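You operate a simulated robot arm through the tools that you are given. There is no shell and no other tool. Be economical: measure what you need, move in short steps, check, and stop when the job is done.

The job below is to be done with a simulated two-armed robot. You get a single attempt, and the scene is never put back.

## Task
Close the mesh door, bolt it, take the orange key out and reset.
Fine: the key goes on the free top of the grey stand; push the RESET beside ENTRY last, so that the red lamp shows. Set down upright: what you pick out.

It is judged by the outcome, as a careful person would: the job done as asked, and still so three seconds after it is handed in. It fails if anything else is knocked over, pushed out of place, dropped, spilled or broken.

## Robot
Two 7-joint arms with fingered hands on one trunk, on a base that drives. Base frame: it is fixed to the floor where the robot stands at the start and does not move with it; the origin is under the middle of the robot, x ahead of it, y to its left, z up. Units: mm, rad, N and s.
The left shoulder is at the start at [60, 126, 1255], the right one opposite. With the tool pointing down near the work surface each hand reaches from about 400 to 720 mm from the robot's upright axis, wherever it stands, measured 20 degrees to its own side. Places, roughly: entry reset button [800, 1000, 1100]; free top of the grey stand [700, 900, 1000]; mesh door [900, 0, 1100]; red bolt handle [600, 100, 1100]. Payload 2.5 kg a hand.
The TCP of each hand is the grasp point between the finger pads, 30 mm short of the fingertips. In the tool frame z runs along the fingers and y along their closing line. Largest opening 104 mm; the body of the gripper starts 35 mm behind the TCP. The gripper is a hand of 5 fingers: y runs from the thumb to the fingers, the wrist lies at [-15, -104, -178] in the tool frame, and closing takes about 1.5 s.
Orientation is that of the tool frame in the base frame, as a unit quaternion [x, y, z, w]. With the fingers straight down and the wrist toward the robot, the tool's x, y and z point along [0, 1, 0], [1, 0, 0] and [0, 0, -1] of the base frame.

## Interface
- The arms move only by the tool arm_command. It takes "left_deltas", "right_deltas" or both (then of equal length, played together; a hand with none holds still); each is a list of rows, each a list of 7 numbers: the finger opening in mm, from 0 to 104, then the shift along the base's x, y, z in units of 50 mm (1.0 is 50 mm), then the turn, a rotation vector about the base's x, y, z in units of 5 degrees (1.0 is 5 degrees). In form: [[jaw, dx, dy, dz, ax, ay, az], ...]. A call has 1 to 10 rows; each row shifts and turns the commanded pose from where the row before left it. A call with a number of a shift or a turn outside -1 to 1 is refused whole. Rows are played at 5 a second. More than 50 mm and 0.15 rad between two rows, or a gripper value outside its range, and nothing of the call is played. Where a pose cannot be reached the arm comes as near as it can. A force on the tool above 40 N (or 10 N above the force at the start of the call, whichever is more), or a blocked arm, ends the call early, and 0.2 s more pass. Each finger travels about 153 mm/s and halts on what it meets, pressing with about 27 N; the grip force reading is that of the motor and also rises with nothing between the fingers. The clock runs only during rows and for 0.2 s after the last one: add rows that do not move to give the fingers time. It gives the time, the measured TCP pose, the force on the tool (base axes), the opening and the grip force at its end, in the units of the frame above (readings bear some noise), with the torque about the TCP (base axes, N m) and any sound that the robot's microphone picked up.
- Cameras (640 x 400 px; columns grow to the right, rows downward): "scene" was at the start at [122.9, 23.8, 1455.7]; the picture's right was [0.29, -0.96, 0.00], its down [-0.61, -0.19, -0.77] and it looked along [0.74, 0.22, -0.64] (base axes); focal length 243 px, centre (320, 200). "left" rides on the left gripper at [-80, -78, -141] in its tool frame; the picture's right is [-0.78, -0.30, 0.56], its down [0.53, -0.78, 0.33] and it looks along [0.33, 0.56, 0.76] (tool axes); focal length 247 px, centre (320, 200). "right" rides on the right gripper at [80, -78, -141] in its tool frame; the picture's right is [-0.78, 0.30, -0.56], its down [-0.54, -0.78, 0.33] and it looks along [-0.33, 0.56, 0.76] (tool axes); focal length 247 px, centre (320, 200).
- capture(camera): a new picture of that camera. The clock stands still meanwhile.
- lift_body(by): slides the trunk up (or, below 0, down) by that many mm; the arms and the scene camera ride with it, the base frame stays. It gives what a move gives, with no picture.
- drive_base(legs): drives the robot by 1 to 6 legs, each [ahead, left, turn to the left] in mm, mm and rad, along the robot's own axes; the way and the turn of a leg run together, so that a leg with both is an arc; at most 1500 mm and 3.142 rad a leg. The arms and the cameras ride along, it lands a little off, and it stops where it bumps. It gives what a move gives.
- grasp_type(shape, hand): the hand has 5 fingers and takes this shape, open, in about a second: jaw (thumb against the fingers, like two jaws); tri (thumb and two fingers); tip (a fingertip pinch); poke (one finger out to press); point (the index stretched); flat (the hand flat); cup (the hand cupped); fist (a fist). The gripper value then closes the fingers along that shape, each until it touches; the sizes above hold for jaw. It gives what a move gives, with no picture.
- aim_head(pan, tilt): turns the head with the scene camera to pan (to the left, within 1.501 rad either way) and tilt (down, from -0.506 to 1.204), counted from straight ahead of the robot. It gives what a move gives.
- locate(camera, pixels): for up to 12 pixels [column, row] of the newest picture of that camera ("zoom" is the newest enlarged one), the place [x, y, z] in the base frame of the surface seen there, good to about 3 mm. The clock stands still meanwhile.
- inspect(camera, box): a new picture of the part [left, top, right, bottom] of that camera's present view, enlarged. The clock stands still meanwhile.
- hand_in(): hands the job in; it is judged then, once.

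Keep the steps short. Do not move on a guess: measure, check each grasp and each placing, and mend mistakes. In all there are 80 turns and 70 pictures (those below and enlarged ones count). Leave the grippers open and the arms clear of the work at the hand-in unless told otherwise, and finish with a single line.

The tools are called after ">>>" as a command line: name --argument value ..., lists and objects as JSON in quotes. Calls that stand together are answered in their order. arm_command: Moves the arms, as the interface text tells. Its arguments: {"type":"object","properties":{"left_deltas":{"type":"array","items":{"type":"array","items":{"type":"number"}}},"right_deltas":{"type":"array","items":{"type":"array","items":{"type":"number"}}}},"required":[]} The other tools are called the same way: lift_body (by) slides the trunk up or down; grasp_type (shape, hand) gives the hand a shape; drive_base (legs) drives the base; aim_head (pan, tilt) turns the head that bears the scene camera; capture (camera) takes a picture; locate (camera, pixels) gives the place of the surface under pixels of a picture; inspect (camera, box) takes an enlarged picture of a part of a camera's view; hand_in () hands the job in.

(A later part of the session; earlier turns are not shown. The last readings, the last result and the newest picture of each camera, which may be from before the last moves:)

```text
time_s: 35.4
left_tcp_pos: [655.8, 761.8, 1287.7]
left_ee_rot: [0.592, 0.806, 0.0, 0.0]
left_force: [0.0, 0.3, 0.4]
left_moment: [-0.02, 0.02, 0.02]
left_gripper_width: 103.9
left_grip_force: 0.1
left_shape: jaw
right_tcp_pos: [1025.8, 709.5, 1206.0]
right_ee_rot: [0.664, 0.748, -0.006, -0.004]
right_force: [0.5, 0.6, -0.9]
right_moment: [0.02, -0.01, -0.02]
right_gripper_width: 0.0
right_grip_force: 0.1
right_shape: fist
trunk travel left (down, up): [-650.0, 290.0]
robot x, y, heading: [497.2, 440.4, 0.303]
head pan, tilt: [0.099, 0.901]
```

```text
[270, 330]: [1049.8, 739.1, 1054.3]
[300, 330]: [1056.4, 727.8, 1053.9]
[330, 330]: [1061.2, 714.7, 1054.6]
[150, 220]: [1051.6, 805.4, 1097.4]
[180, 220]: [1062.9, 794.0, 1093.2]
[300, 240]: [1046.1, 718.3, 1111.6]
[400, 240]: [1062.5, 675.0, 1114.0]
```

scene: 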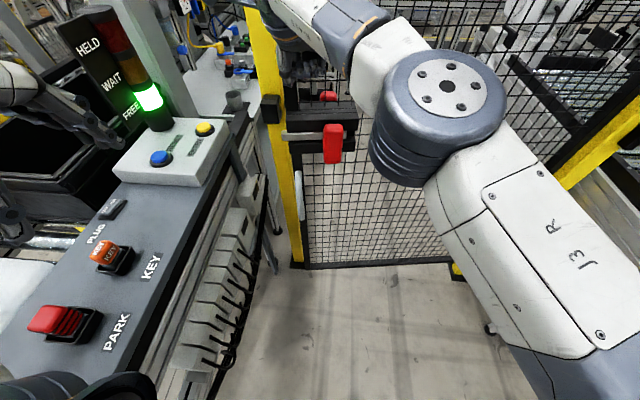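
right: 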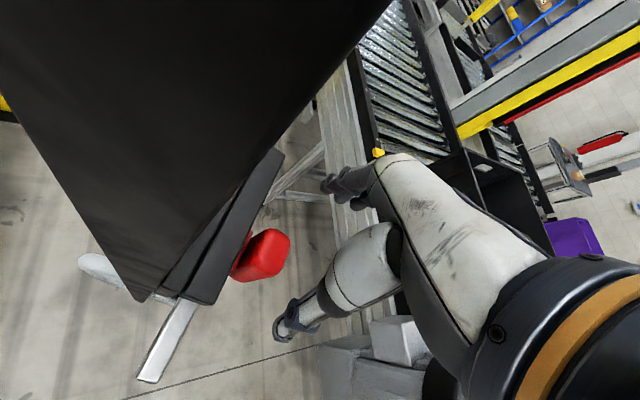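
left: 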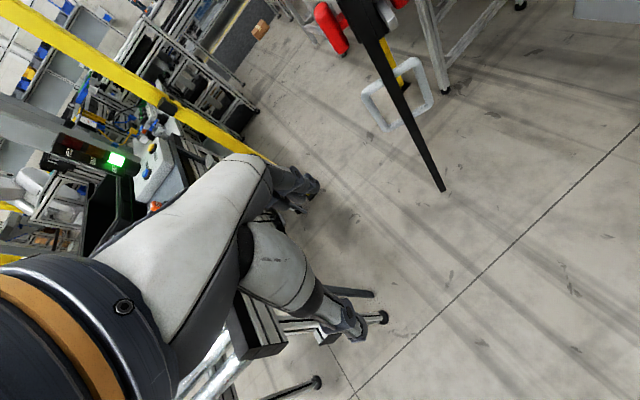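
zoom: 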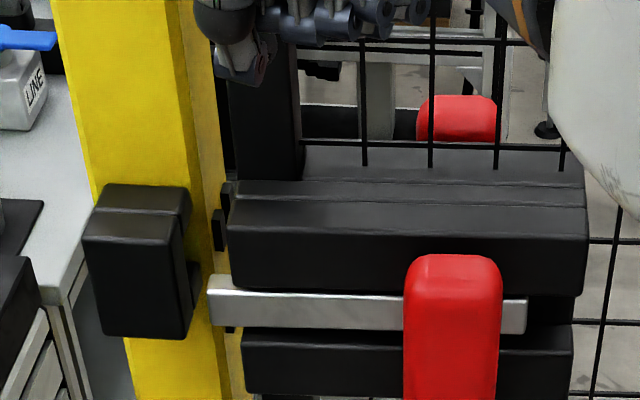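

Pushing 25 mm more, and checking the tongue against the keeper.

>>> drive_base --legs '[[25, 0, 0]]'

>>> inspect --camera "scene" --box '[240, 70, 368, 150]'

>>> locate --camera "zoom" --pixels '[[220, 320], [300, 320], [380, 330], [120, 300], [160, 300], [120, 230], [300, 260], [400, 260], [500, 260], [195, 300]]'

```text
time_s: 36.2
left_tcp_pos: [679.6, 769.4, 1288.4]
left_ee_rot: [0.591, 0.807, 0.0, 0.001]
left_force: [0.7, -0.5, 0.0]
left_moment: [0.0, 0.03, -0.01]
left_gripper_width: 103.7
left_grip_force: 0.1
left_shape: jaw
right_tcp_pos: [1049.8, 716.5, 1206.4]
right_ee_rot: [0.664, 0.748, -0.005, -0.005]
right_force: [0.3, 0.9, -0.1]
right_moment: [0.02, -0.01, -0.01]
right_gripper_width: 0.0
right_grip_force: 0.0
right_shape: fist
trunk travel left (down, up): [-650.0, 290.0]
robot x, y, heading: [519.9, 442.3, 0.305]
head pan, tilt: [0.099, 0.901]
```

```text
5.00 times, centred on (304, 110) of scene
```

zoom: 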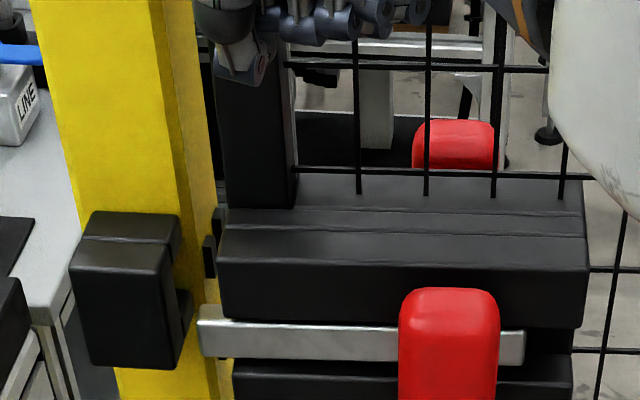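

```text
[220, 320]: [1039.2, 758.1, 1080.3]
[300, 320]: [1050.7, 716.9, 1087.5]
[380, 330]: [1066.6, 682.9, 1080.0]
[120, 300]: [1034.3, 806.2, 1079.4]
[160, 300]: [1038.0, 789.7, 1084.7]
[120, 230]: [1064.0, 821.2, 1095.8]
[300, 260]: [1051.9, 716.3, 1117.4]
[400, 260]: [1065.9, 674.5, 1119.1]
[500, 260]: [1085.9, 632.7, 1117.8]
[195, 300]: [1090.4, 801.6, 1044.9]
```

The tongue is still about 10 mm in front of the keeper face. I'm pushing with the arm along the door normal, which has force protection.

>>> arm_command --right_deltas '[[0, 0.38, 0.12, 0, 0, 0, 0], [0, 0.38, 0.12, 0, 0, 0, 0], [0, 0, 0, 0, 0, 0, 0]]'

>>> inspect --camera "scene" --box '[200, 50, 360, 150]'

>>> locate --camera "zoom" --pixels '[[360, 290], [420, 290], [500, 290], [250, 320], [270, 320], [250, 260], [345, 335], [460, 160]]'

```text
time_s: 37.0
left_tcp_pos: [679.2, 769.8, 1288.1]
left_ee_rot: [0.592, 0.806, 0.001, 0.001]
left_force: [-0.5, -0.2, 0.2]
left_moment: [0.03, 0.02, 0.0]
left_gripper_width: 103.7
left_grip_force: 0.0
left_shape: jaw
right_tcp_pos: [1048.6, 716.3, 1206.1]
right_ee_rot: [0.664, 0.748, -0.005, -0.003]
right_force: [-0.1, 0.2, -0.4]
right_moment: [0.01, -0.01, -0.02]
right_gripper_width: 0.3
right_grip_force: 0.1
right_shape: fist
right hand out of reach, approached as far as the arm can: row 1, 2
trunk travel left (down, up): [-650.0, 290.0]
robot x, y, heading: [515.2, 445.0, 0.305]
head pan, tilt: [0.099, 0.901]
```

```text
4.00 times, centred on (280, 100) of scene
```

zoom: 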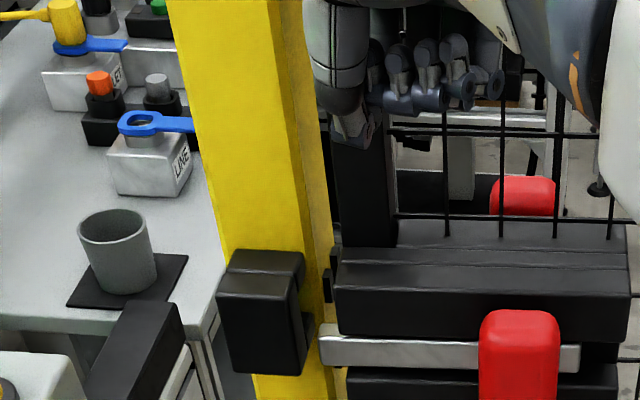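

```text
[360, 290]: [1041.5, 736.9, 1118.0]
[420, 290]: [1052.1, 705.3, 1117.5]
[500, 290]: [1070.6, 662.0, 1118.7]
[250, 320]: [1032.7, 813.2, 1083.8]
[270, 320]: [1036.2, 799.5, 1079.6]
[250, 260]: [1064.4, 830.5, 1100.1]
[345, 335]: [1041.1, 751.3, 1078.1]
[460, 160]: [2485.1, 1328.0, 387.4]
```

The arm is at its reach limit, so I'm driving another 30 mm with it rigid.

>>> drive_base --legs '[[30, 0, 0]]'

>>> inspect --camera "scene" --box '[200, 60, 360, 160]'

>>> locate --camera "zoom" --pixels '[[360, 280], [420, 280], [500, 280], [600, 280], [240, 310], [260, 310], [340, 325], [400, 325]]'

```text
time_s: 37.9
left_tcp_pos: [708.2, 776.8, 1288.6]
left_ee_rot: [0.591, 0.806, 0.0, 0.0]
left_force: [0.3, 0.0, 0.0]
left_moment: [-0.01, 0.03, 0.0]
left_gripper_width: 103.8
left_grip_force: 0.0
left_shape: jaw
right_tcp_pos: [1077.0, 726.6, 1207.0]
right_ee_rot: [0.664, 0.748, -0.004, -0.004]
right_force: [0.4, -0.8, 0.1]
right_moment: [0.01, 0.02, 0.01]
right_gripper_width: 0.0
right_grip_force: 0.0
right_shape: fist
trunk travel left (down, up): [-650.0, 290.0]
robot x, y, heading: [549.3, 455.0, 0.306]
head pan, tilt: [0.099, 0.901]
```

```text
4.00 times, centred on (280, 110) of scene
```

zoom: 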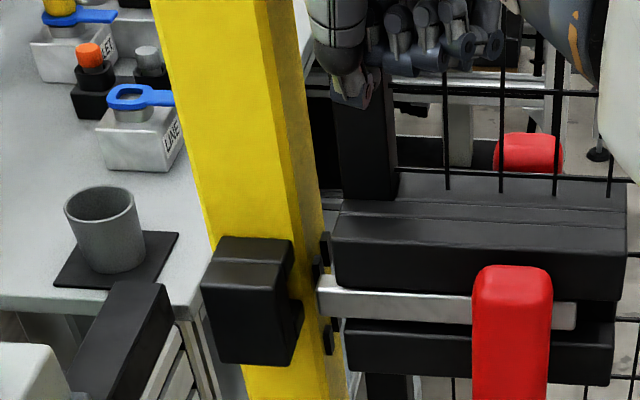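

```text
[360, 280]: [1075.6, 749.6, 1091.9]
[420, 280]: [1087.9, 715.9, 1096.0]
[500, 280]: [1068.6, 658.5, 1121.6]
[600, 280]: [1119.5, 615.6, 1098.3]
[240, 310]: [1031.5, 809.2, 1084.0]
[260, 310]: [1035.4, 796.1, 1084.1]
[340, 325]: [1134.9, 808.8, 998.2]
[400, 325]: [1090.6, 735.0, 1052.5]
```

The housing now lies parallel to the closed line at u≈1253, inside the keeper's depth, so the door is closed. I'm drawing the fist back a bit and viewing the bolt.

>>> arm_command --right_deltas '[[0, -0.76, -0.24, 0, 0, 0, 0], [0, -0.76, -0.24, 0, 0, 0, 0], [0, -0.5, -0.86, 0.0, 0, 0, 0], [0, 0, 0, 0, 0, 0, 0]]'

>>> grasp_type --hand "right" --shape "flat"

>>> aim_head --pan 0.1 --tilt 0.7

>>> capture --camera "scene"

```text
time_s: 38.9
left_tcp_pos: [707.9, 777.9, 1289.1]
left_ee_rot: [0.592, 0.806, 0.001, 0.001]
left_force: [-0.1, -1.1, 0.2]
left_moment: [0.0, -0.03, -0.02]
left_gripper_width: 103.8
left_grip_force: 0.1
left_shape: jaw
right_tcp_pos: [977.0, 660.3, 1205.5]
right_ee_rot: [0.665, 0.747, -0.005, -0.004]
right_force: [-0.5, 0.6, 0.0]
right_moment: [-0.01, 0.03, -0.03]
right_gripper_width: 0.0
right_grip_force: 0.1
right_shape: fist
trunk travel left (down, up): [-650.0, 290.0]
robot x, y, heading: [546.6, 452.7, 0.303]
head pan, tilt: [0.099, 0.901]
```

```text
time_s: 39.8
left_tcp_pos: [706.6, 778.3, 1287.9]
left_ee_rot: [0.592, 0.806, 0.001, 0.001]
left_force: [-0.4, -0.6, -0.2]
left_moment: [0.03, -0.01, -0.02]
left_gripper_width: 103.8
left_grip_force: 0.0
left_shape: jaw
right_tcp_pos: [977.8, 659.2, 1205.8]
right_ee_rot: [0.664, 0.748, -0.005, -0.004]
right_force: [0.7, 0.7, -0.5]
right_moment: [-0.04, 0.02, -0.01]
right_gripper_width: 96.1
right_grip_force: 0.1
right_shape: flat
trunk travel left (down, up): [-650.0, 290.0]
robot x, y, heading: [547.1, 455.8, 0.308]
head pan, tilt: [0.099, 0.901]
```

```text
time_s: 40.5
left_tcp_pos: [706.9, 777.1, 1289.5]
left_ee_rot: [0.591, 0.806, 0.001, 0.0]
left_force: [-0.1, -0.2, -0.6]
left_moment: [-0.03, -0.01, -0.02]
left_gripper_width: 103.8
left_grip_force: 0.1
left_shape: jaw
right_tcp_pos: [977.0, 658.3, 1205.2]
right_ee_rot: [0.663, 0.748, -0.004, -0.004]
right_force: [-0.5, -0.4, -0.7]
right_moment: [-0.02, 0.01, -0.01]
right_gripper_width: 96.1
right_grip_force: 0.0
right_shape: flat
trunk travel left (down, up): [-650.0, 290.0]
robot x, y, heading: [546.4, 452.6, 0.304]
head pan, tilt: [0.099, 0.7]
```

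```text
33 pictures are left
```

scene: 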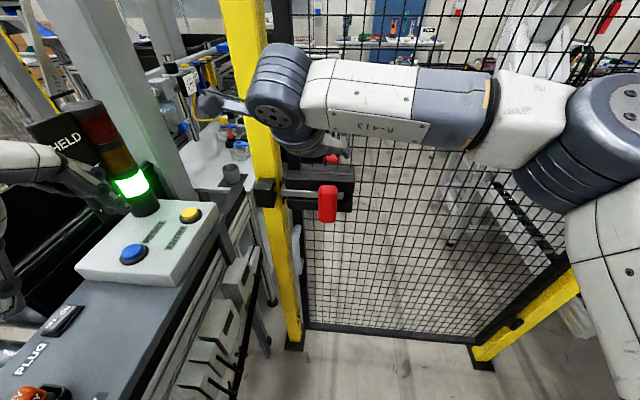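

I'm measuring the handle, my fingers and the housing from this picture.

>>> inspect --camera "scene" --box '[240, 120, 400, 240]'

>>> locate --camera "scene" --pixels '[[327, 188], [327, 200], [327, 220], [320, 205], [335, 205], [318, 157], [335, 155], [345, 152], [260, 190], [300, 180]]'

```text
3.33 times, centred on (320, 180) of scene
```

zoom: 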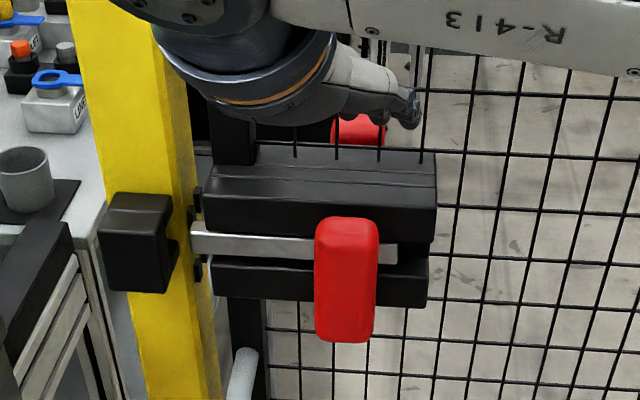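

```text
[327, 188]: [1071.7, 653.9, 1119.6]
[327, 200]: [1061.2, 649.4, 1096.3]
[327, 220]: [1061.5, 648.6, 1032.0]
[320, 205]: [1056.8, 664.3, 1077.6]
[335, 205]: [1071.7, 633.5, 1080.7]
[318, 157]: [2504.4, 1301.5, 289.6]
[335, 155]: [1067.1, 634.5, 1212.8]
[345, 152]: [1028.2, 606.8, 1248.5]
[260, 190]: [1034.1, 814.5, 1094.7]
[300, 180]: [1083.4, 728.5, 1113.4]
```

'Flat' stretches the fingers forward, which isn't useful here. I'll use a closed jaw, with the tips pointing down, to the right of the handle (v 275–308), and push it left.

>>> grasp_type --hand "right" --shape "jaw"

>>> arm_command --right_deltas '[[0, 0.21, -0.65, 0, 0, 0, 0.5], [0, 0.21, -0.65, 0, 0, 0, 0.5], [0, 0.21, -0.65, 0, 0, 0, 0.5], [0, 0.75, 0.24, 0, 0, 0, 0.5], [0, 0.75, 0.24, 0, 0, 0, 0], [0, 0, 0, 0, 0, 0, 0], [0, 0, 0, 0, 0, 0, 0]]'

>>> inspect --camera "scene" --box '[240, 100, 400, 240]'

```text
time_s: 41.4
left_tcp_pos: [708.0, 777.9, 1288.9]
left_ee_rot: [0.591, 0.806, 0.001, 0.001]
left_force: [0.3, -0.8, -0.4]
left_moment: [0.02, -0.05, 0.03]
left_gripper_width: 103.7
left_grip_force: 0.0
left_shape: jaw
right_tcp_pos: [977.8, 657.5, 1205.8]
right_ee_rot: [0.664, 0.747, -0.005, -0.003]
right_force: [-0.5, -0.7, 0.1]
right_moment: [-0.03, 0.02, 0.0]
right_gripper_width: 103.6
right_grip_force: 0.1
right_shape: jaw
trunk travel left (down, up): [-650.0, 290.0]
robot x, y, heading: [548.3, 455.7, 0.305]
head pan, tilt: [0.099, 0.7]
```

```text
time_s: 43.0
left_tcp_pos: [707.7, 778.7, 1289.0]
left_ee_rot: [0.592, 0.806, 0.0, 0.0]
left_force: [0.0, -0.3, -0.2]
left_moment: [-0.06, -0.01, 0.02]
left_gripper_width: 103.9
left_grip_force: 0.1
left_shape: jaw
right_tcp_pos: [1082.4, 584.7, 1205.4]
right_ee_rot: [0.596, 0.803, -0.005, -0.003]
right_force: [0.6, 0.3, -0.3]
right_moment: [0.0, 0.02, -0.02]
right_gripper_width: 0.0
right_grip_force: 26.9
right_shape: jaw
trunk travel left (down, up): [-650.0, 290.0]
robot x, y, heading: [547.1, 456.4, 0.304]
head pan, tilt: [0.099, 0.7]
```

```text
2.86 times, centred on (320, 170) of scene
```

zoom: 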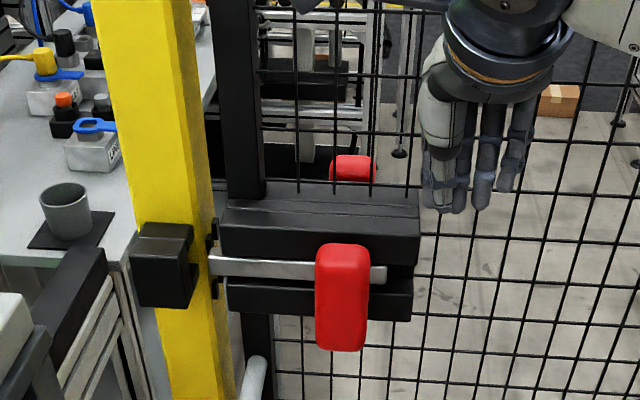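

Fingers are to the right of the handle. I'm lowering to 1095, then pushing left along v.

>>> arm_command --right_deltas '[[0, 0, 0, -0.75, 0, 0, 0], [0, 0, 0, -0.75, 0, 0, 0], [0, 0, 0, -0.7, 0, 0, 0], [0, 0, 0, 0, 0, 0, 0], [0, -0.12, 0.38, 0, 0, 0, 0], [0, -0.12, 0.38, 0, 0, 0, 0], [0, -0.06, 0.19, 0, 0, 0, 0], [0, 0, 0, 0, 0, 0, 0]]'

>>> inspect --camera "scene" --box '[240, 100, 400, 240]'

```text
time_s: 44.8
left_tcp_pos: [706.9, 777.8, 1288.4]
left_ee_rot: [0.591, 0.806, 0.001, 0.0]
left_force: [-0.1, -0.1, -0.3]
left_moment: [0.0, -0.02, -0.02]
left_gripper_width: 103.6
left_grip_force: 0.1
left_shape: jaw
right_tcp_pos: [1067.0, 631.0, 1096.7]
right_ee_rot: [0.596, 0.803, -0.006, -0.003]
right_force: [0.6, -1.0, -0.6]
right_moment: [-0.01, 0.04, -0.02]
right_gripper_width: 0.0
right_grip_force: 27.2
right_shape: jaw
trunk travel left (down, up): [-650.0, 290.0]
robot x, y, heading: [545.2, 456.0, 0.307]
head pan, tilt: [0.099, 0.7]
```

```text
2.86 times, centred on (320, 170) of scene
```

zoom: 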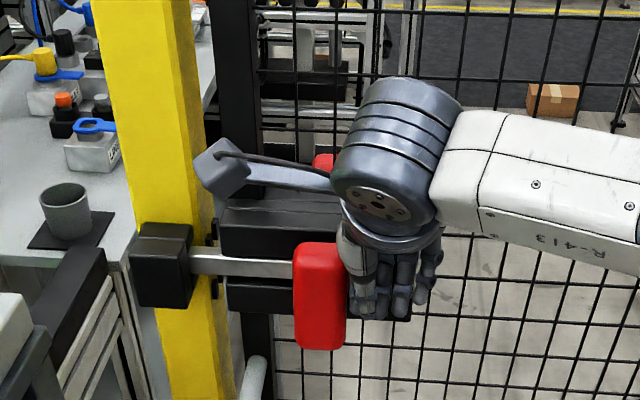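

The handle is moving and the tongue is entering the keeper. Pushing on 45 mm.

>>> arm_command --right_deltas '[[0, -0.09, 0.285, 0, 0, 0, 0], [0, -0.09, 0.285, 0, 0, 0, 0], [0, -0.09, 0.285, 0, 0, 0, 0], [0, 0, 0, 0, 0, 0, 0]]'

>>> inspect --camera "scene" --box '[200, 80, 360, 240]'

```text
time_s: 45.8
left_tcp_pos: [706.3, 775.8, 1289.4]
left_ee_rot: [0.592, 0.806, 0.002, 0.0]
left_force: [1.2, 0.0, 0.0]
left_moment: [-0.04, -0.03, 0.02]
left_gripper_width: 103.7
left_grip_force: 0.1
left_shape: jaw
right_tcp_pos: [1061.0, 660.6, 1096.5]
right_ee_rot: [0.61, 0.792, -0.012, 0.004]
right_force: [-2.1, -17.5, 3.1]
right_moment: [0.48, -0.11, -0.18]
right_gripper_width: 0.0
right_grip_force: 27.1
right_shape: jaw
trunk travel left (down, up): [-650.0, 290.0]
robot x, y, heading: [547.6, 454.6, 0.303]
head pan, tilt: [0.099, 0.7]
stopped in row 4 (right hand): the force on the tool passed its limit at 41 N (the readings are from after the stop); the commanded pose is now the measured one
```

```text
2.50 times, centred on (280, 160) of scene
```

zoom: 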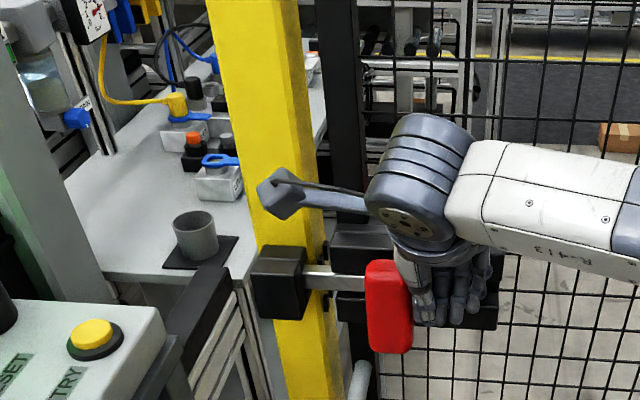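

It stopped at 41 N. I'm measuring the handle's position to see whether the full stroke (~55 mm) was made.

>>> locate --camera "zoom" --pixels '[[372, 310], [388, 310], [403, 320], [335, 280], [340, 255], [470, 315]]'

>>> inspect --camera "scene" --box '[250, 160, 330, 220]'

```text
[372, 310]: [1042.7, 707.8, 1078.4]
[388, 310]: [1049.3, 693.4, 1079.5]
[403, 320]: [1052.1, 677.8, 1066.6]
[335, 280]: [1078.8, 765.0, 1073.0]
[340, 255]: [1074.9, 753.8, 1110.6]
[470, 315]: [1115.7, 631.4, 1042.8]
```

```text
6.67 times, centred on (290, 190) of scene
```

zoom: 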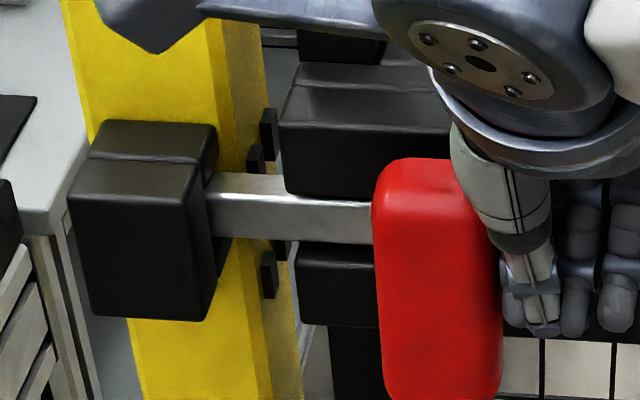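

The handle travelled about 48 mm and stands where it stood when fully thrown at the start. One more firm nudge to be sure.

>>> arm_command --right_deltas '[[0, -0.09, 0.285, 0, 0, 0, 0], [0, -0.06, 0.19, 0, 0, 0, 0], [0, 0, 0, 0, 0, 0, 0]]'

>>> inspect --camera "scene" --box '[200, 80, 360, 240]'

>>> locate --camera "zoom" --pixels '[[372, 310], [384, 310], [400, 320], [340, 255], [90, 345], [40, 340]]'

```text
time_s: 46.2
left_tcp_pos: [707.6, 774.0, 1290.3]
left_ee_rot: [0.593, 0.805, 0.001, 0.0]
left_force: [0.5, 0.2, 0.1]
left_moment: [-0.05, -0.05, -0.03]
left_gripper_width: 103.7
left_grip_force: 0.1
left_shape: jaw
right_tcp_pos: [1063.3, 661.8, 1096.5]
right_ee_rot: [0.621, 0.784, -0.019, 0.01]
right_force: [-4.8, -23.0, 5.0]
right_moment: [0.65, -0.16, -0.24]
right_gripper_width: 0.0
right_grip_force: 26.7
right_shape: jaw
trunk travel left (down, up): [-650.0, 290.0]
robot x, y, heading: [545.8, 454.1, 0.299]
head pan, tilt: [0.099, 0.7]
stopped in row 2 (right hand): the force on the tool passed its limit at 45 N (the readings are from after the stop); the commanded pose is now the measured one
```

```text
2.50 times, centred on (280, 160) of scene
```

zoom: 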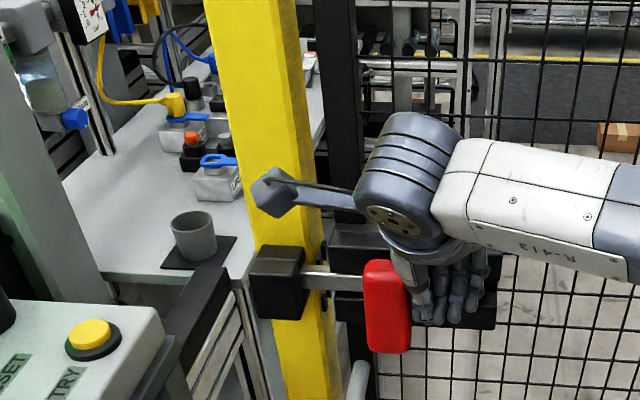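

```text
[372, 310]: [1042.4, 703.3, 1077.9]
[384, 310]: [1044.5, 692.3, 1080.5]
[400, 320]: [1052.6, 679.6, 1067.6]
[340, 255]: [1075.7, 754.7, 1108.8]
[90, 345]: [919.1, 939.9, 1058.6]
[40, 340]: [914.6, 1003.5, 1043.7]
```

The bolt is hard against its stop, so the door is bolted. I'm withdrawing the right hand: right, up, and back toward me.

>>> arm_command --right_deltas '[[0, 0.1, -0.4, 0, 0, 0, 0], [0, 0.1, -0.4, 0, 0, 0, 0], [0, 0, 0, 0.8, 0, 0, 0], [0, 0, 0, 0.9, 0, 0, 0], [0, -0.3, -0.1, 0.6, 0, 0, 0], [0, -0.8, -0.4, 0, 0, 0, 0], [104, -0.8, -0.4, 0, 0, 0, 0], [104, -0.8, -0.4, 0, 0, 0, 0], [104, -0.8, -0.4, 0, 0, 0, 0], [104, 0, 0, 0, 0, 0, 0]]'

>>> aim_head --pan 0.6 --tilt 0.85

>>> capture --camera "scene"

```text
time_s: 48.5
left_tcp_pos: [708.9, 776.2, 1288.0]
left_ee_rot: [0.593, 0.805, 0.0, 0.001]
left_force: [-0.2, 0.7, -0.2]
left_moment: [0.01, 0.02, -0.01]
left_gripper_width: 103.9
left_grip_force: 0.0
left_shape: jaw
right_tcp_pos: [895.4, 541.3, 1207.8]
right_ee_rot: [0.617, 0.787, -0.016, 0.008]
right_force: [0.8, -0.1, 0.1]
right_moment: [0.02, 0.0, 0.02]
right_gripper_width: 103.7
right_grip_force: 0.1
right_shape: jaw
trunk travel left (down, up): [-650.0, 290.0]
robot x, y, heading: [549.3, 457.7, 0.299]
head pan, tilt: [0.099, 0.7]
```

```text
time_s: 49.4
left_tcp_pos: [708.2, 775.4, 1288.5]
left_ee_rot: [0.593, 0.805, 0.001, 0.001]
left_force: [-0.5, 0.6, 1.0]
left_moment: [0.01, -0.02, 0.0]
left_gripper_width: 103.7
left_grip_force: 0.0
left_shape: jaw
right_tcp_pos: [896.0, 541.2, 1207.6]
right_ee_rot: [0.616, 0.788, -0.015, 0.008]
right_force: [0.1, -0.1, 0.5]
right_moment: [0.02, 0.0, -0.03]
right_gripper_width: 103.8
right_grip_force: 0.0
right_shape: jaw
trunk travel left (down, up): [-650.0, 290.0]
robot x, y, heading: [545.5, 452.6, 0.298]
head pan, tilt: [0.6, 0.85]
```

```text
26 pictures are left
```

scene: 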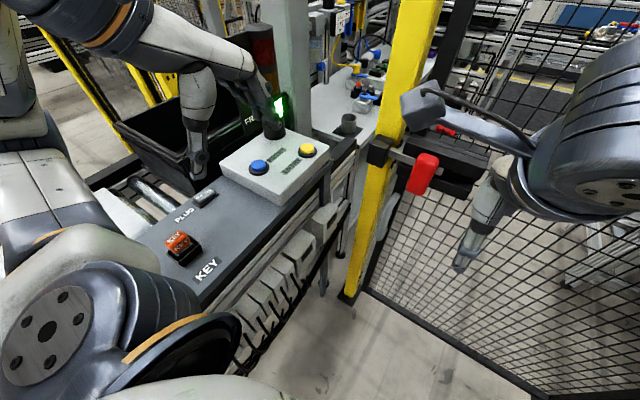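

The door is bolted. Now I'm zooming into the desk to find the key, the stand and the labels.

>>> inspect --camera "scene" --box '[120, 120, 380, 290]'

>>> locate --camera "scene" --pixels '[[178, 238], [170, 240], [188, 250], [205, 197], [258, 167], [307, 150], [240, 185], [205, 270], [330, 150], [345, 120], [285, 180], [278, 155]]'

```text
2.35 times, centred on (250, 205) of scene
```

zoom: 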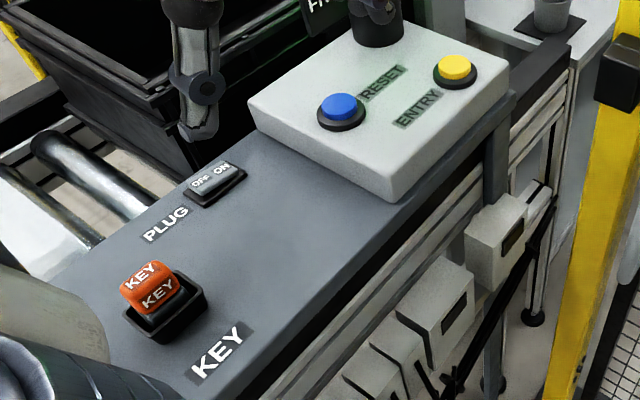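

```text
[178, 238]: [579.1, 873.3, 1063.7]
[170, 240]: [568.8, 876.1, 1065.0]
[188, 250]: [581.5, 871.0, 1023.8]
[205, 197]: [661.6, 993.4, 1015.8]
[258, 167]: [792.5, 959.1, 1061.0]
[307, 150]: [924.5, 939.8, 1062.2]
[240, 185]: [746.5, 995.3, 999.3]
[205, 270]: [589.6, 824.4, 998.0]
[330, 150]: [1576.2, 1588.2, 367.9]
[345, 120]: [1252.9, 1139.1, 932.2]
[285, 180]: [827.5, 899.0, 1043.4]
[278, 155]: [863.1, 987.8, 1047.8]
```

RESET labels the blue button at about [792,959,1061], and ENTRY the yellow one. The grey desk top near [700,900,998] is free, and the orange key stands in its holder at about [575,873]. I'm raising the trunk for clearance, backing up and turning toward the desk.

>>> lift_body --by 80

>>> drive_base --legs '[[-100, -25, 0], [0, 0, 0.55]]'

>>> aim_head --pan 0.4 --tilt 0.9

>>> capture --camera "scene"

>>> capture --camera "left"

```text
time_s: 50.5
left_tcp_pos: [708.9, 775.5, 1369.1]
left_ee_rot: [0.594, 0.805, 0.001, 0.001]
left_force: [-0.7, 0.8, -0.2]
left_moment: [0.03, -0.06, 0.0]
left_gripper_width: 103.9
left_grip_force: 0.1
left_shape: jaw
right_tcp_pos: [894.3, 542.3, 1286.6]
right_ee_rot: [0.616, 0.788, -0.016, 0.008]
right_force: [-0.8, 0.5, 0.3]
right_moment: [-0.01, 0.01, -0.03]
right_gripper_width: 104.0
right_grip_force: 0.0
right_shape: jaw
trunk travel left (down, up): [-730.0, 210.0]
robot x, y, heading: [550.1, 451.9, 0.298]
head pan, tilt: [0.6, 0.85]
```

```text
time_s: 53.3
left_tcp_pos: [426.0, 760.1, 1368.8]
left_ee_rot: [0.35, 0.937, 0.001, 0.001]
left_force: [1.0, 0.4, -0.2]
left_moment: [-0.01, 0.01, 0.02]
left_gripper_width: 104.1
left_grip_force: 0.1
left_shape: jaw
right_tcp_pos: [707.7, 658.4, 1287.7]
right_ee_rot: [0.377, 0.926, -0.013, 0.012]
right_force: [-0.2, -0.2, 0.4]
right_moment: [0.01, -0.04, -0.01]
right_gripper_width: 103.9
right_grip_force: 0.2
right_shape: jaw
trunk travel left (down, up): [-730.0, 210.0]
robot x, y, heading: [461.4, 400.1, 0.854]
head pan, tilt: [0.6, 0.85]
```

```text
time_s: 54.0
left_tcp_pos: [427.8, 758.5, 1367.8]
left_ee_rot: [0.351, 0.936, 0.001, 0.0]
left_force: [-0.1, 0.5, -0.4]
left_moment: [-0.01, -0.02, -0.02]
left_gripper_width: 103.7
left_grip_force: 0.1
left_shape: jaw
right_tcp_pos: [707.9, 658.9, 1285.4]
right_ee_rot: [0.377, 0.926, -0.014, 0.011]
right_force: [-1.3, -0.2, -0.5]
right_moment: [0.01, 0.0, 0.03]
right_gripper_width: 103.9
right_grip_force: 0.1
right_shape: jaw
trunk travel left (down, up): [-730.0, 210.0]
robot x, y, heading: [458.9, 402.4, 0.859]
head pan, tilt: [0.4, 0.901]
```

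```text
24 pictures are left
```

scene: 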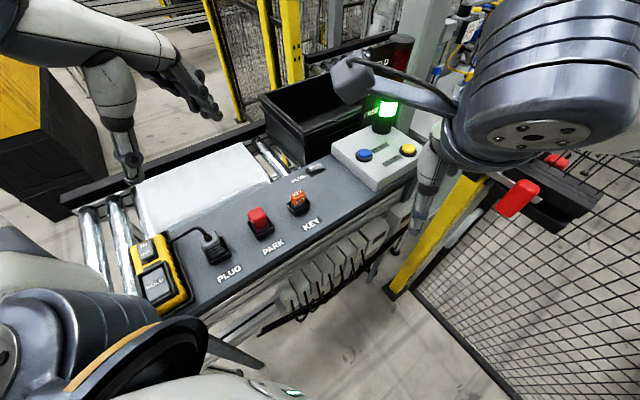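

```text
23 pictures are left
```

left: 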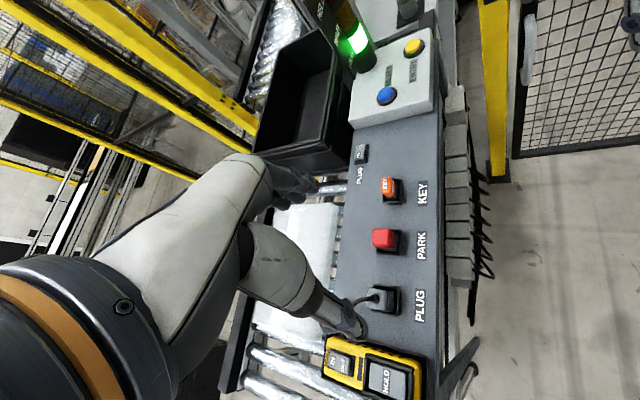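

Good overview. I'm zooming in on the key from the left camera and measuring it.

>>> inspect --camera "left" --box '[350, 150, 450, 220]'

>>> locate --camera "zoom" --pixels '[[230, 230], [215, 180], [265, 170], [320, 200], [320, 270], [270, 290], [220, 290], [345, 170], [350, 320], [200, 320], [190, 170]]'

```text
5.71 times, centred on (400, 185) of left
```

zoom: 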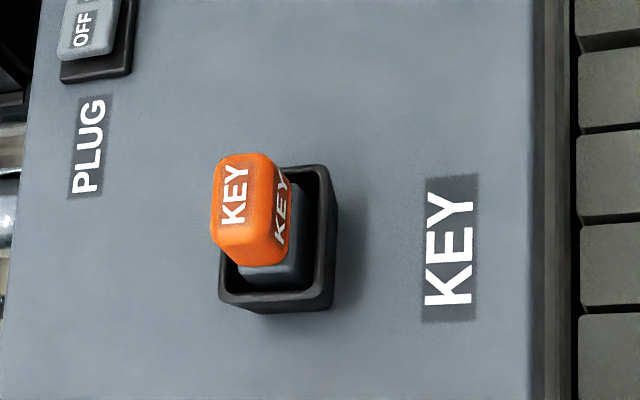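

```text
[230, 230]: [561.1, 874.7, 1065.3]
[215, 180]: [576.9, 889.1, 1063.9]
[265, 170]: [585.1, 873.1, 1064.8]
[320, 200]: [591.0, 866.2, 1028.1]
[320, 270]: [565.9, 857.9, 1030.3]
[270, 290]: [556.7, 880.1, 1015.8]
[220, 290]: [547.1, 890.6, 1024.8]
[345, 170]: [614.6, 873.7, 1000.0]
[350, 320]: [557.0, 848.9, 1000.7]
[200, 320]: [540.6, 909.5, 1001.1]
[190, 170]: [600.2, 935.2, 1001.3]
```

The key's orange grip spans z 1040–1065, centred about [569,876], with its long side along the desk. I'll grasp across its thin side. Moving the left hand above it while yawing 59° to the left.

>>> arm_command --left_deltas '[[80, 0.29, 0.235, -0.4, 0, 0, 1], [80, 0.29, 0.235, -0.4, 0, 0, 1], [80, 0.29, 0.235, -0.4, 0, 0, 1], [80, 0.29, 0.235, -0.4, 0, 0, 1], [80, 0.29, 0.235, -0.4, 0, 0, 1], [80, 0.29, 0.235, -0.4, 0, 0, 1], [80, 0.29, 0.235, -0.4, 0, 0, 1], [80, 0.29, 0.235, -0.4, 0, 0, 1], [80, 0.29, 0.235, -0.4, 0, 0, 1], [80, 0.23, 0.225, -0.4, 0, 0, 1]]'

>>> arm_command --left_deltas '[[80, 0, 0, 0, 0, 0, 0.9], [80, 0, 0, 0, 0, 0, 0.9], [80, 0, 0, 0, 0, 0, 0]]'

>>> capture --camera "left"

```text
time_s: 56.2
left_tcp_pos: [571.3, 878.5, 1169.0]
left_ee_rot: [-0.079, 0.997, 0.002, 0.0]
left_force: [-0.3, -1.0, 0.4]
left_moment: [-0.02, 0.0, 0.0]
left_gripper_width: 80.2
left_grip_force: 0.0
left_shape: jaw
right_tcp_pos: [709.2, 658.8, 1287.4]
right_ee_rot: [0.377, 0.926, -0.014, 0.012]
right_force: [0.7, -0.1, 0.6]
right_moment: [0.03, -0.03, -0.01]
right_gripper_width: 103.6
right_grip_force: 0.1
right_shape: jaw
trunk travel left (down, up): [-730.0, 210.0]
robot x, y, heading: [460.9, 400.7, 0.856]
head pan, tilt: [0.4, 0.901]
```

```text
time_s: 57.0
left_tcp_pos: [570.8, 878.0, 1169.0]
left_ee_rot: [-0.158, 0.987, 0.0, 0.001]
left_force: [-0.6, -0.2, 0.5]
left_moment: [0.01, -0.01, 0.0]
left_gripper_width: 80.5
left_grip_force: 0.1
left_shape: jaw
right_tcp_pos: [707.5, 658.8, 1286.9]
right_ee_rot: [0.377, 0.926, -0.013, 0.01]
right_force: [0.5, -0.6, -0.4]
right_moment: [0.02, 0.01, 0.02]
right_gripper_width: 103.6
right_grip_force: 0.0
right_shape: jaw
trunk travel left (down, up): [-730.0, 210.0]
robot x, y, heading: [460.9, 403.4, 0.855]
head pan, tilt: [0.4, 0.901]
```

```text
21 pictures are left
```

left: 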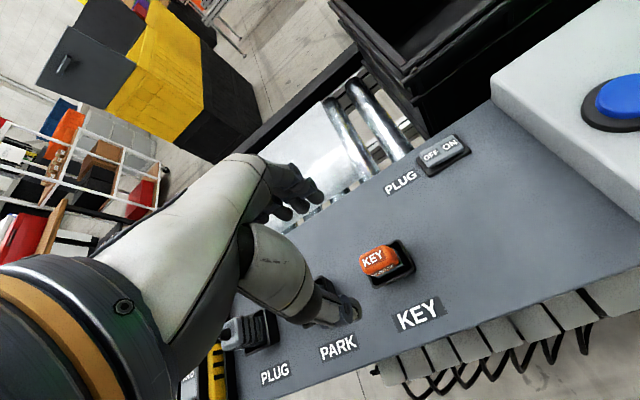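

Aligned with the desk. I'm measuring the key top again from here.

>>> inspect --camera "left" --box '[340, 220, 440, 300]'

>>> locate --camera "zoom" --pixels '[[135, 240], [160, 190], [300, 190], [330, 235], [180, 270], [250, 210], [300, 270], [320, 330], [450, 270], [400, 150], [180, 310]]'

```text
5.00 times, centred on (390, 260) of left
```

zoom: 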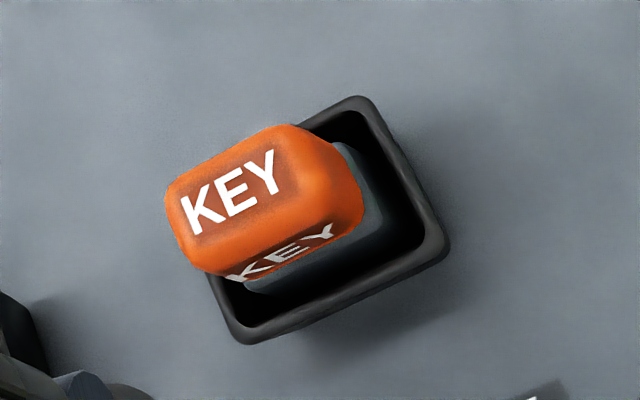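

```text
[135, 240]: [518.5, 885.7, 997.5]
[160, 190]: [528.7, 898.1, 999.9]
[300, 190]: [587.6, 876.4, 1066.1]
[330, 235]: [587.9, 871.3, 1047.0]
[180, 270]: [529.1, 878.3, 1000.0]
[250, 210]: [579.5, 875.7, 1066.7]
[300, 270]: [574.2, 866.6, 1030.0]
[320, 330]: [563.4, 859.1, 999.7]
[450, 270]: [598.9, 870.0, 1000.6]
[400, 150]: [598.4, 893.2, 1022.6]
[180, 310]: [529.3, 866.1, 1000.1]
```

The key centre is refined to about [576,877]. Descending to 1067 with the fingers open.

>>> arm_command --left_deltas '[[80, 0.1, -0.02, -0.6, 0, 0, 0], [80, 0, 0, -0.6, 0, 0, 0], [80, 0, 0, -0.5, 0, 0, 0], [80, 0, 0, -0.34, 0, 0, 0], [80, 0, 0, 0, 0, 0, 0]]'

>>> capture --camera "left"

```text
time_s: 58.2
left_tcp_pos: [573.1, 876.1, 1066.4]
left_ee_rot: [-0.156, 0.988, 0.001, 0.0]
left_force: [0.1, 0.5, -0.4]
left_moment: [0.03, -0.02, -0.03]
left_gripper_width: 80.2
left_grip_force: 0.1
left_shape: jaw
right_tcp_pos: [708.1, 658.6, 1287.2]
right_ee_rot: [0.377, 0.926, -0.014, 0.012]
right_force: [0.6, 0.1, 0.2]
right_moment: [0.01, -0.01, -0.02]
right_gripper_width: 104.0
right_grip_force: 0.0
right_shape: jaw
trunk travel left (down, up): [-730.0, 210.0]
robot x, y, heading: [458.2, 397.3, 0.854]
head pan, tilt: [0.4, 0.901]
```

```text
19 pictures are left
```

left: 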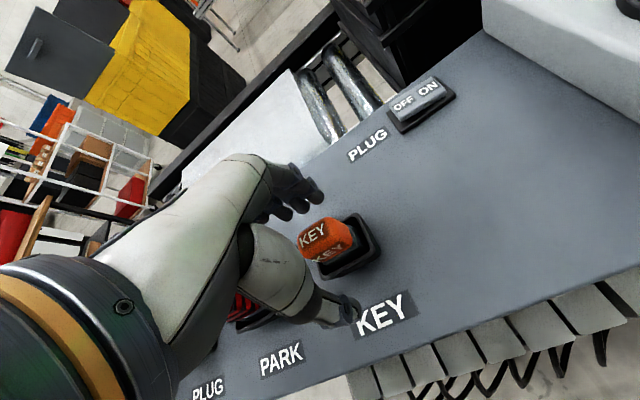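

The key sits between thumb and fingers. Closing.

>>> arm_command --left_deltas '[[40, 0, 0, 0, 0, 0, 0], [10, 0, 0, 0, 0, 0, 0], [10, 0, 0, 0, 0, 0, 0], [10, 0, 0, 0, 0, 0, 0], [10, 0, 0, 0, 0, 0, 0], [10, 0, 0, 0, 0, 0, 0]]'

>>> inspect --camera "left" --box '[220, 150, 420, 340]'

```text
time_s: 59.6
left_tcp_pos: [573.6, 876.5, 1065.4]
left_ee_rot: [-0.157, 0.988, 0.0, 0.0]
left_force: [-0.4, 0.1, 0.1]
left_moment: [0.04, -0.03, -0.01]
left_gripper_width: 13.8
left_grip_force: 27.5
left_shape: jaw
right_tcp_pos: [709.1, 659.6, 1287.8]
right_ee_rot: [0.377, 0.926, -0.012, 0.012]
right_force: [0.4, 0.0, -0.3]
right_moment: [-0.02, 0.0, 0.01]
right_gripper_width: 103.5
right_grip_force: 0.0
right_shape: jaw
trunk travel left (down, up): [-730.0, 210.0]
robot x, y, heading: [460.2, 396.7, 0.855]
head pan, tilt: [0.4, 0.901]
```

```text
2.11 times, centred on (320, 245) of left
```

zoom: 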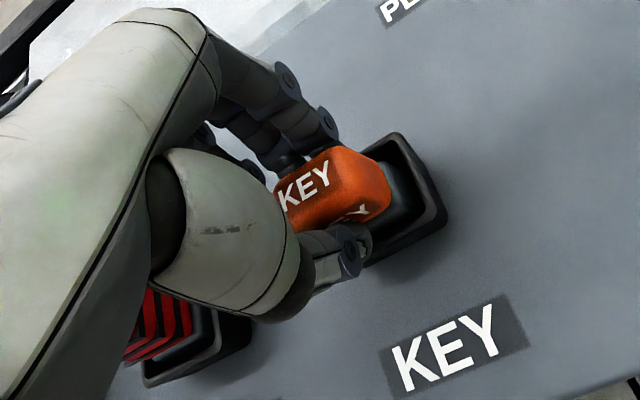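

It's gripped between thumb and index. Lifting straight up 100 mm.

>>> arm_command --left_deltas '[[10, 0, 0, 0.2, 0, 0, 0], [10, 0, 0, 0.4, 0, 0, 0], [10, 0, 0, 0.5, 0, 0, 0], [10, 0, 0, 0.5, 0, 0, 0], [10, 0, 0, 0.4, 0, 0, 0], [10, 0, 0, 0, 0, 0, 0]]'

>>> capture --camera "left"

```text
time_s: 61.0
left_tcp_pos: [572.7, 875.8, 1167.2]
left_ee_rot: [-0.156, 0.988, 0.0, 0.001]
left_force: [-0.2, 0.8, 0.5]
left_moment: [0.0, -0.02, -0.02]
left_gripper_width: 13.4
left_grip_force: 27.3
left_shape: jaw
right_tcp_pos: [709.2, 659.6, 1287.3]
right_ee_rot: [0.377, 0.926, -0.014, 0.011]
right_force: [-0.3, -0.1, 1.3]
right_moment: [-0.02, -0.02, -0.04]
right_gripper_width: 103.9
right_grip_force: 0.0
right_shape: jaw
trunk travel left (down, up): [-730.0, 210.0]
robot x, y, heading: [458.1, 398.6, 0.853]
head pan, tilt: [0.4, 0.901]
```

```text
17 pictures are left
```

left: 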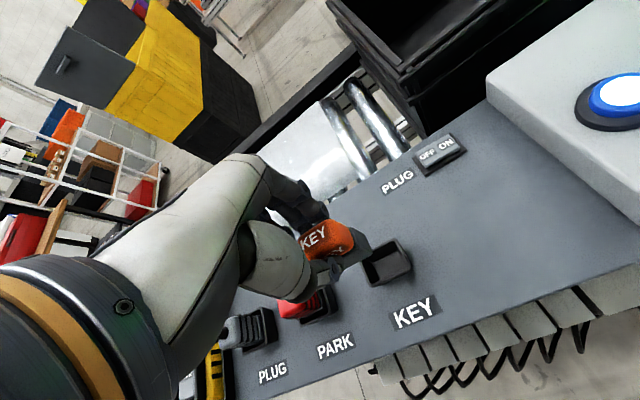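

The key is out, and the blue RESET now lights up. I'm viewing the key from the head camera to find its bottom.

>>> inspect --camera "scene" --box '[230, 110, 390, 240]'

>>> inspect --camera "left" --box '[270, 190, 420, 300]'

```text
3.08 times, centred on (310, 175) of scene
```

zoom: 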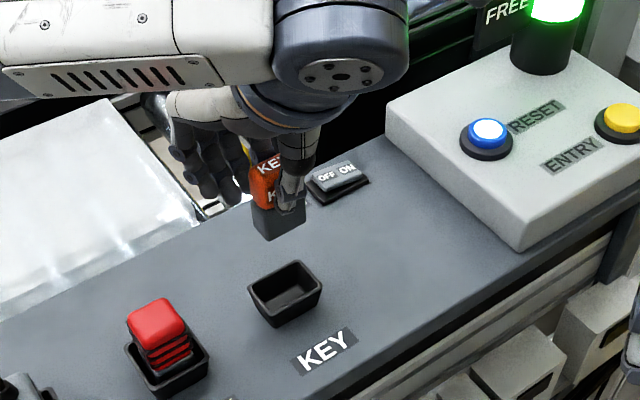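

```text
3.64 times, centred on (345, 245) of left
```

zoom: 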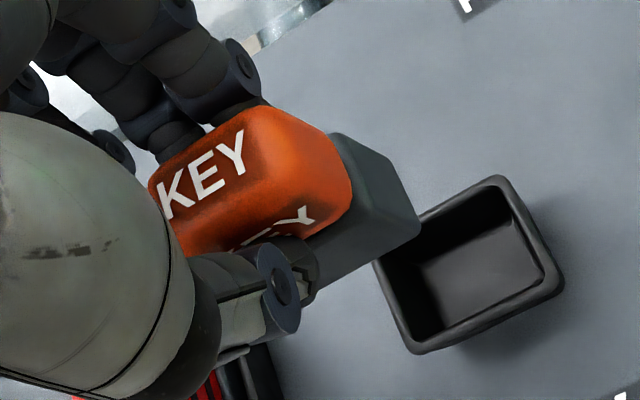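

The key is about 60 mm tall and hangs upright. I'm carrying it to the free top at about [673,893] and lowering to just above the surface.

>>> arm_command --left_deltas '[[10, 0.5, 0.09, 0, 0, 0, 0], [10, 0.5, 0.09, 0, 0, 0, 0], [10, 0.5, 0.09, 0, 0, 0, 0], [10, 0.5, 0.08, 0, 0, 0, 0], [10, 0, 0, -0.5, 0, 0, 0], [10, 0, 0, -0.5, 0, 0, 0], [10, 0, 0, -0.5, 0, 0, 0], [10, 0, 0, -0.3, 0, 0, 0], [10, 0, 0, 0, 0, 0, 0]]'

>>> inspect --camera "scene" --box '[230, 110, 390, 240]'

```text
time_s: 63.0
left_tcp_pos: [675.2, 894.4, 1076.2]
left_ee_rot: [-0.156, 0.988, 0.0, 0.0]
left_force: [0.6, 0.4, -0.4]
left_moment: [-0.01, 0.01, 0.0]
left_gripper_width: 13.9
left_grip_force: 26.9
left_shape: jaw
right_tcp_pos: [708.1, 657.4, 1287.1]
right_ee_rot: [0.377, 0.926, -0.013, 0.011]
right_force: [-0.1, -0.3, 0.1]
right_moment: [0.04, -0.02, -0.02]
right_gripper_width: 103.6
right_grip_force: 0.1
right_shape: jaw
trunk travel left (down, up): [-730.0, 210.0]
robot x, y, heading: [459.8, 401.8, 0.855]
head pan, tilt: [0.4, 0.901]
```

```text
3.08 times, centred on (310, 175) of scene
```

zoom: 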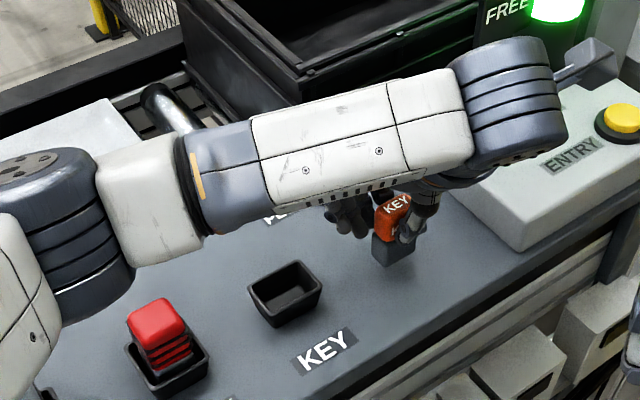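

Almost down. Lowering in small steps and watching the force.

>>> arm_command --left_deltas '[[10, 0, 0, -0.06, 0, 0, 0], [10, 0, 0, -0.06, 0, 0, 0], [10, 0, 0, -0.06, 0, 0, 0], [10, 0, 0, -0.04, 0, 0, 0], [10, 0, 0, 0, 0, 0, 0]]'

>>> inspect --camera "scene" --box '[300, 160, 360, 210]'

```text
time_s: 64.2
left_tcp_pos: [675.1, 893.7, 1065.3]
left_ee_rot: [-0.157, 0.988, 0.0, -0.001]
left_force: [0.2, -0.9, -0.4]
left_moment: [-0.02, 0.01, 0.01]
left_gripper_width: 13.8
left_grip_force: 27.1
left_shape: jaw
right_tcp_pos: [709.8, 659.3, 1287.6]
right_ee_rot: [0.377, 0.926, -0.013, 0.011]
right_force: [-0.7, -0.1, 0.1]
right_moment: [0.02, -0.01, 0.0]
right_gripper_width: 103.5
right_grip_force: 0.0
right_shape: jaw
trunk travel left (down, up): [-730.0, 210.0]
robot x, y, heading: [459.7, 399.9, 0.855]
head pan, tilt: [0.4, 0.901]
```

```text
8.00 times, centred on (330, 185) of scene
```

zoom: 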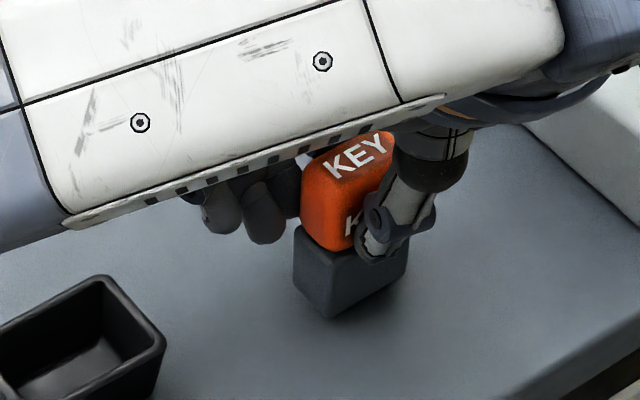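

Nearly touching. Continuing down 1 mm at a time.

>>> arm_command --left_deltas '[[10, 0, 0, -0.03, 0, 0, 0], [10, 0, 0, -0.03, 0, 0, 0], [10, 0, 0, 0, 0, 0, 0]]'

```text
time_s: 65.0
left_tcp_pos: [674.1, 893.4, 1063.1]
left_ee_rot: [-0.157, 0.988, 0.001, 0.001]
left_force: [-0.5, -0.2, 0.3]
left_moment: [-0.01, 0.02, -0.01]
left_gripper_width: 13.8
left_grip_force: 27.3
left_shape: jaw
right_tcp_pos: [709.0, 658.2, 1287.3]
right_ee_rot: [0.377, 0.926, -0.013, 0.012]
right_force: [-0.2, -0.6, 0.6]
right_moment: [0.01, -0.01, 0.04]
right_gripper_width: 103.6
right_grip_force: 0.1
right_shape: jaw
trunk travel left (down, up): [-730.0, 210.0]
robot x, y, heading: [461.8, 398.2, 0.859]
head pan, tilt: [0.4, 0.901]
```

>>> arm_command --left_deltas '[[10, 0, 0, -0.03, 0, 0, 0], [10, 0, 0, -0.03, 0, 0, 0], [10, 0, 0, 0, 0, 0, 0]]'

```text
time_s: 65.8
left_tcp_pos: [674.2, 893.0, 1060.3]
left_ee_rot: [-0.156, 0.988, 0.002, 0.001]
left_force: [-0.1, 0.9, 7.9]
left_moment: [0.01, 0.03, -0.02]
left_gripper_width: 14.1
left_grip_force: 27.0
left_shape: jaw
right_tcp_pos: [708.8, 658.5, 1287.8]
right_ee_rot: [0.377, 0.926, -0.013, 0.012]
right_force: [-0.4, -0.3, 0.7]
right_moment: [0.01, -0.02, 0.0]
right_gripper_width: 103.5
right_grip_force: 0.1
right_shape: jaw
trunk travel left (down, up): [-730.0, 210.0]
robot x, y, heading: [456.3, 403.9, 0.861]
head pan, tilt: [0.4, 0.901]
```

The force reads 7.9 N up, so the key is on the surface. I'm opening gently, then rising straight up.

>>> arm_command --left_deltas '[[20, 0, 0, 0, 0, 0, 0], [30, 0, 0, 0, 0, 0, 0], [45, 0, 0, 0, 0, 0, 0], [70, 0, 0, 0, 0, 0, 0], [80, 0, 0, 0, 0, 0, 0], [80, 0, 0, 0.4, 0, 0, 0], [80, 0, 0, 0.7, 0, 0, 0], [80, 0, 0, 0.9, 0, 0, 0], [80, 0, 0, 0.9, 0, 0, 0], [80, 0, 0, 0, 0, 0, 0]]'

>>> capture --camera "left"

```text
time_s: 68.0
left_tcp_pos: [674.1, 895.5, 1207.0]
left_ee_rot: [-0.157, 0.988, 0.001, -0.001]
left_force: [0.8, 1.1, 1.1]
left_moment: [-0.01, -0.06, -0.01]
left_gripper_width: 79.7
left_grip_force: 0.1
left_shape: jaw
right_tcp_pos: [708.7, 658.2, 1287.0]
right_ee_rot: [0.377, 0.926, -0.014, 0.012]
right_force: [0.5, 0.1, 0.8]
right_moment: [0.04, 0.03, 0.02]
right_gripper_width: 103.8
right_grip_force: 0.0
right_shape: jaw
trunk travel left (down, up): [-730.0, 210.0]
robot x, y, heading: [459.3, 405.8, 0.858]
head pan, tilt: [0.4, 0.901]
```

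```text
12 pictures are left
```

left: 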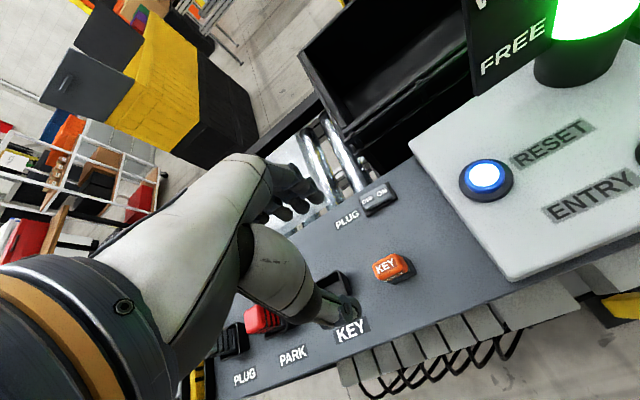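

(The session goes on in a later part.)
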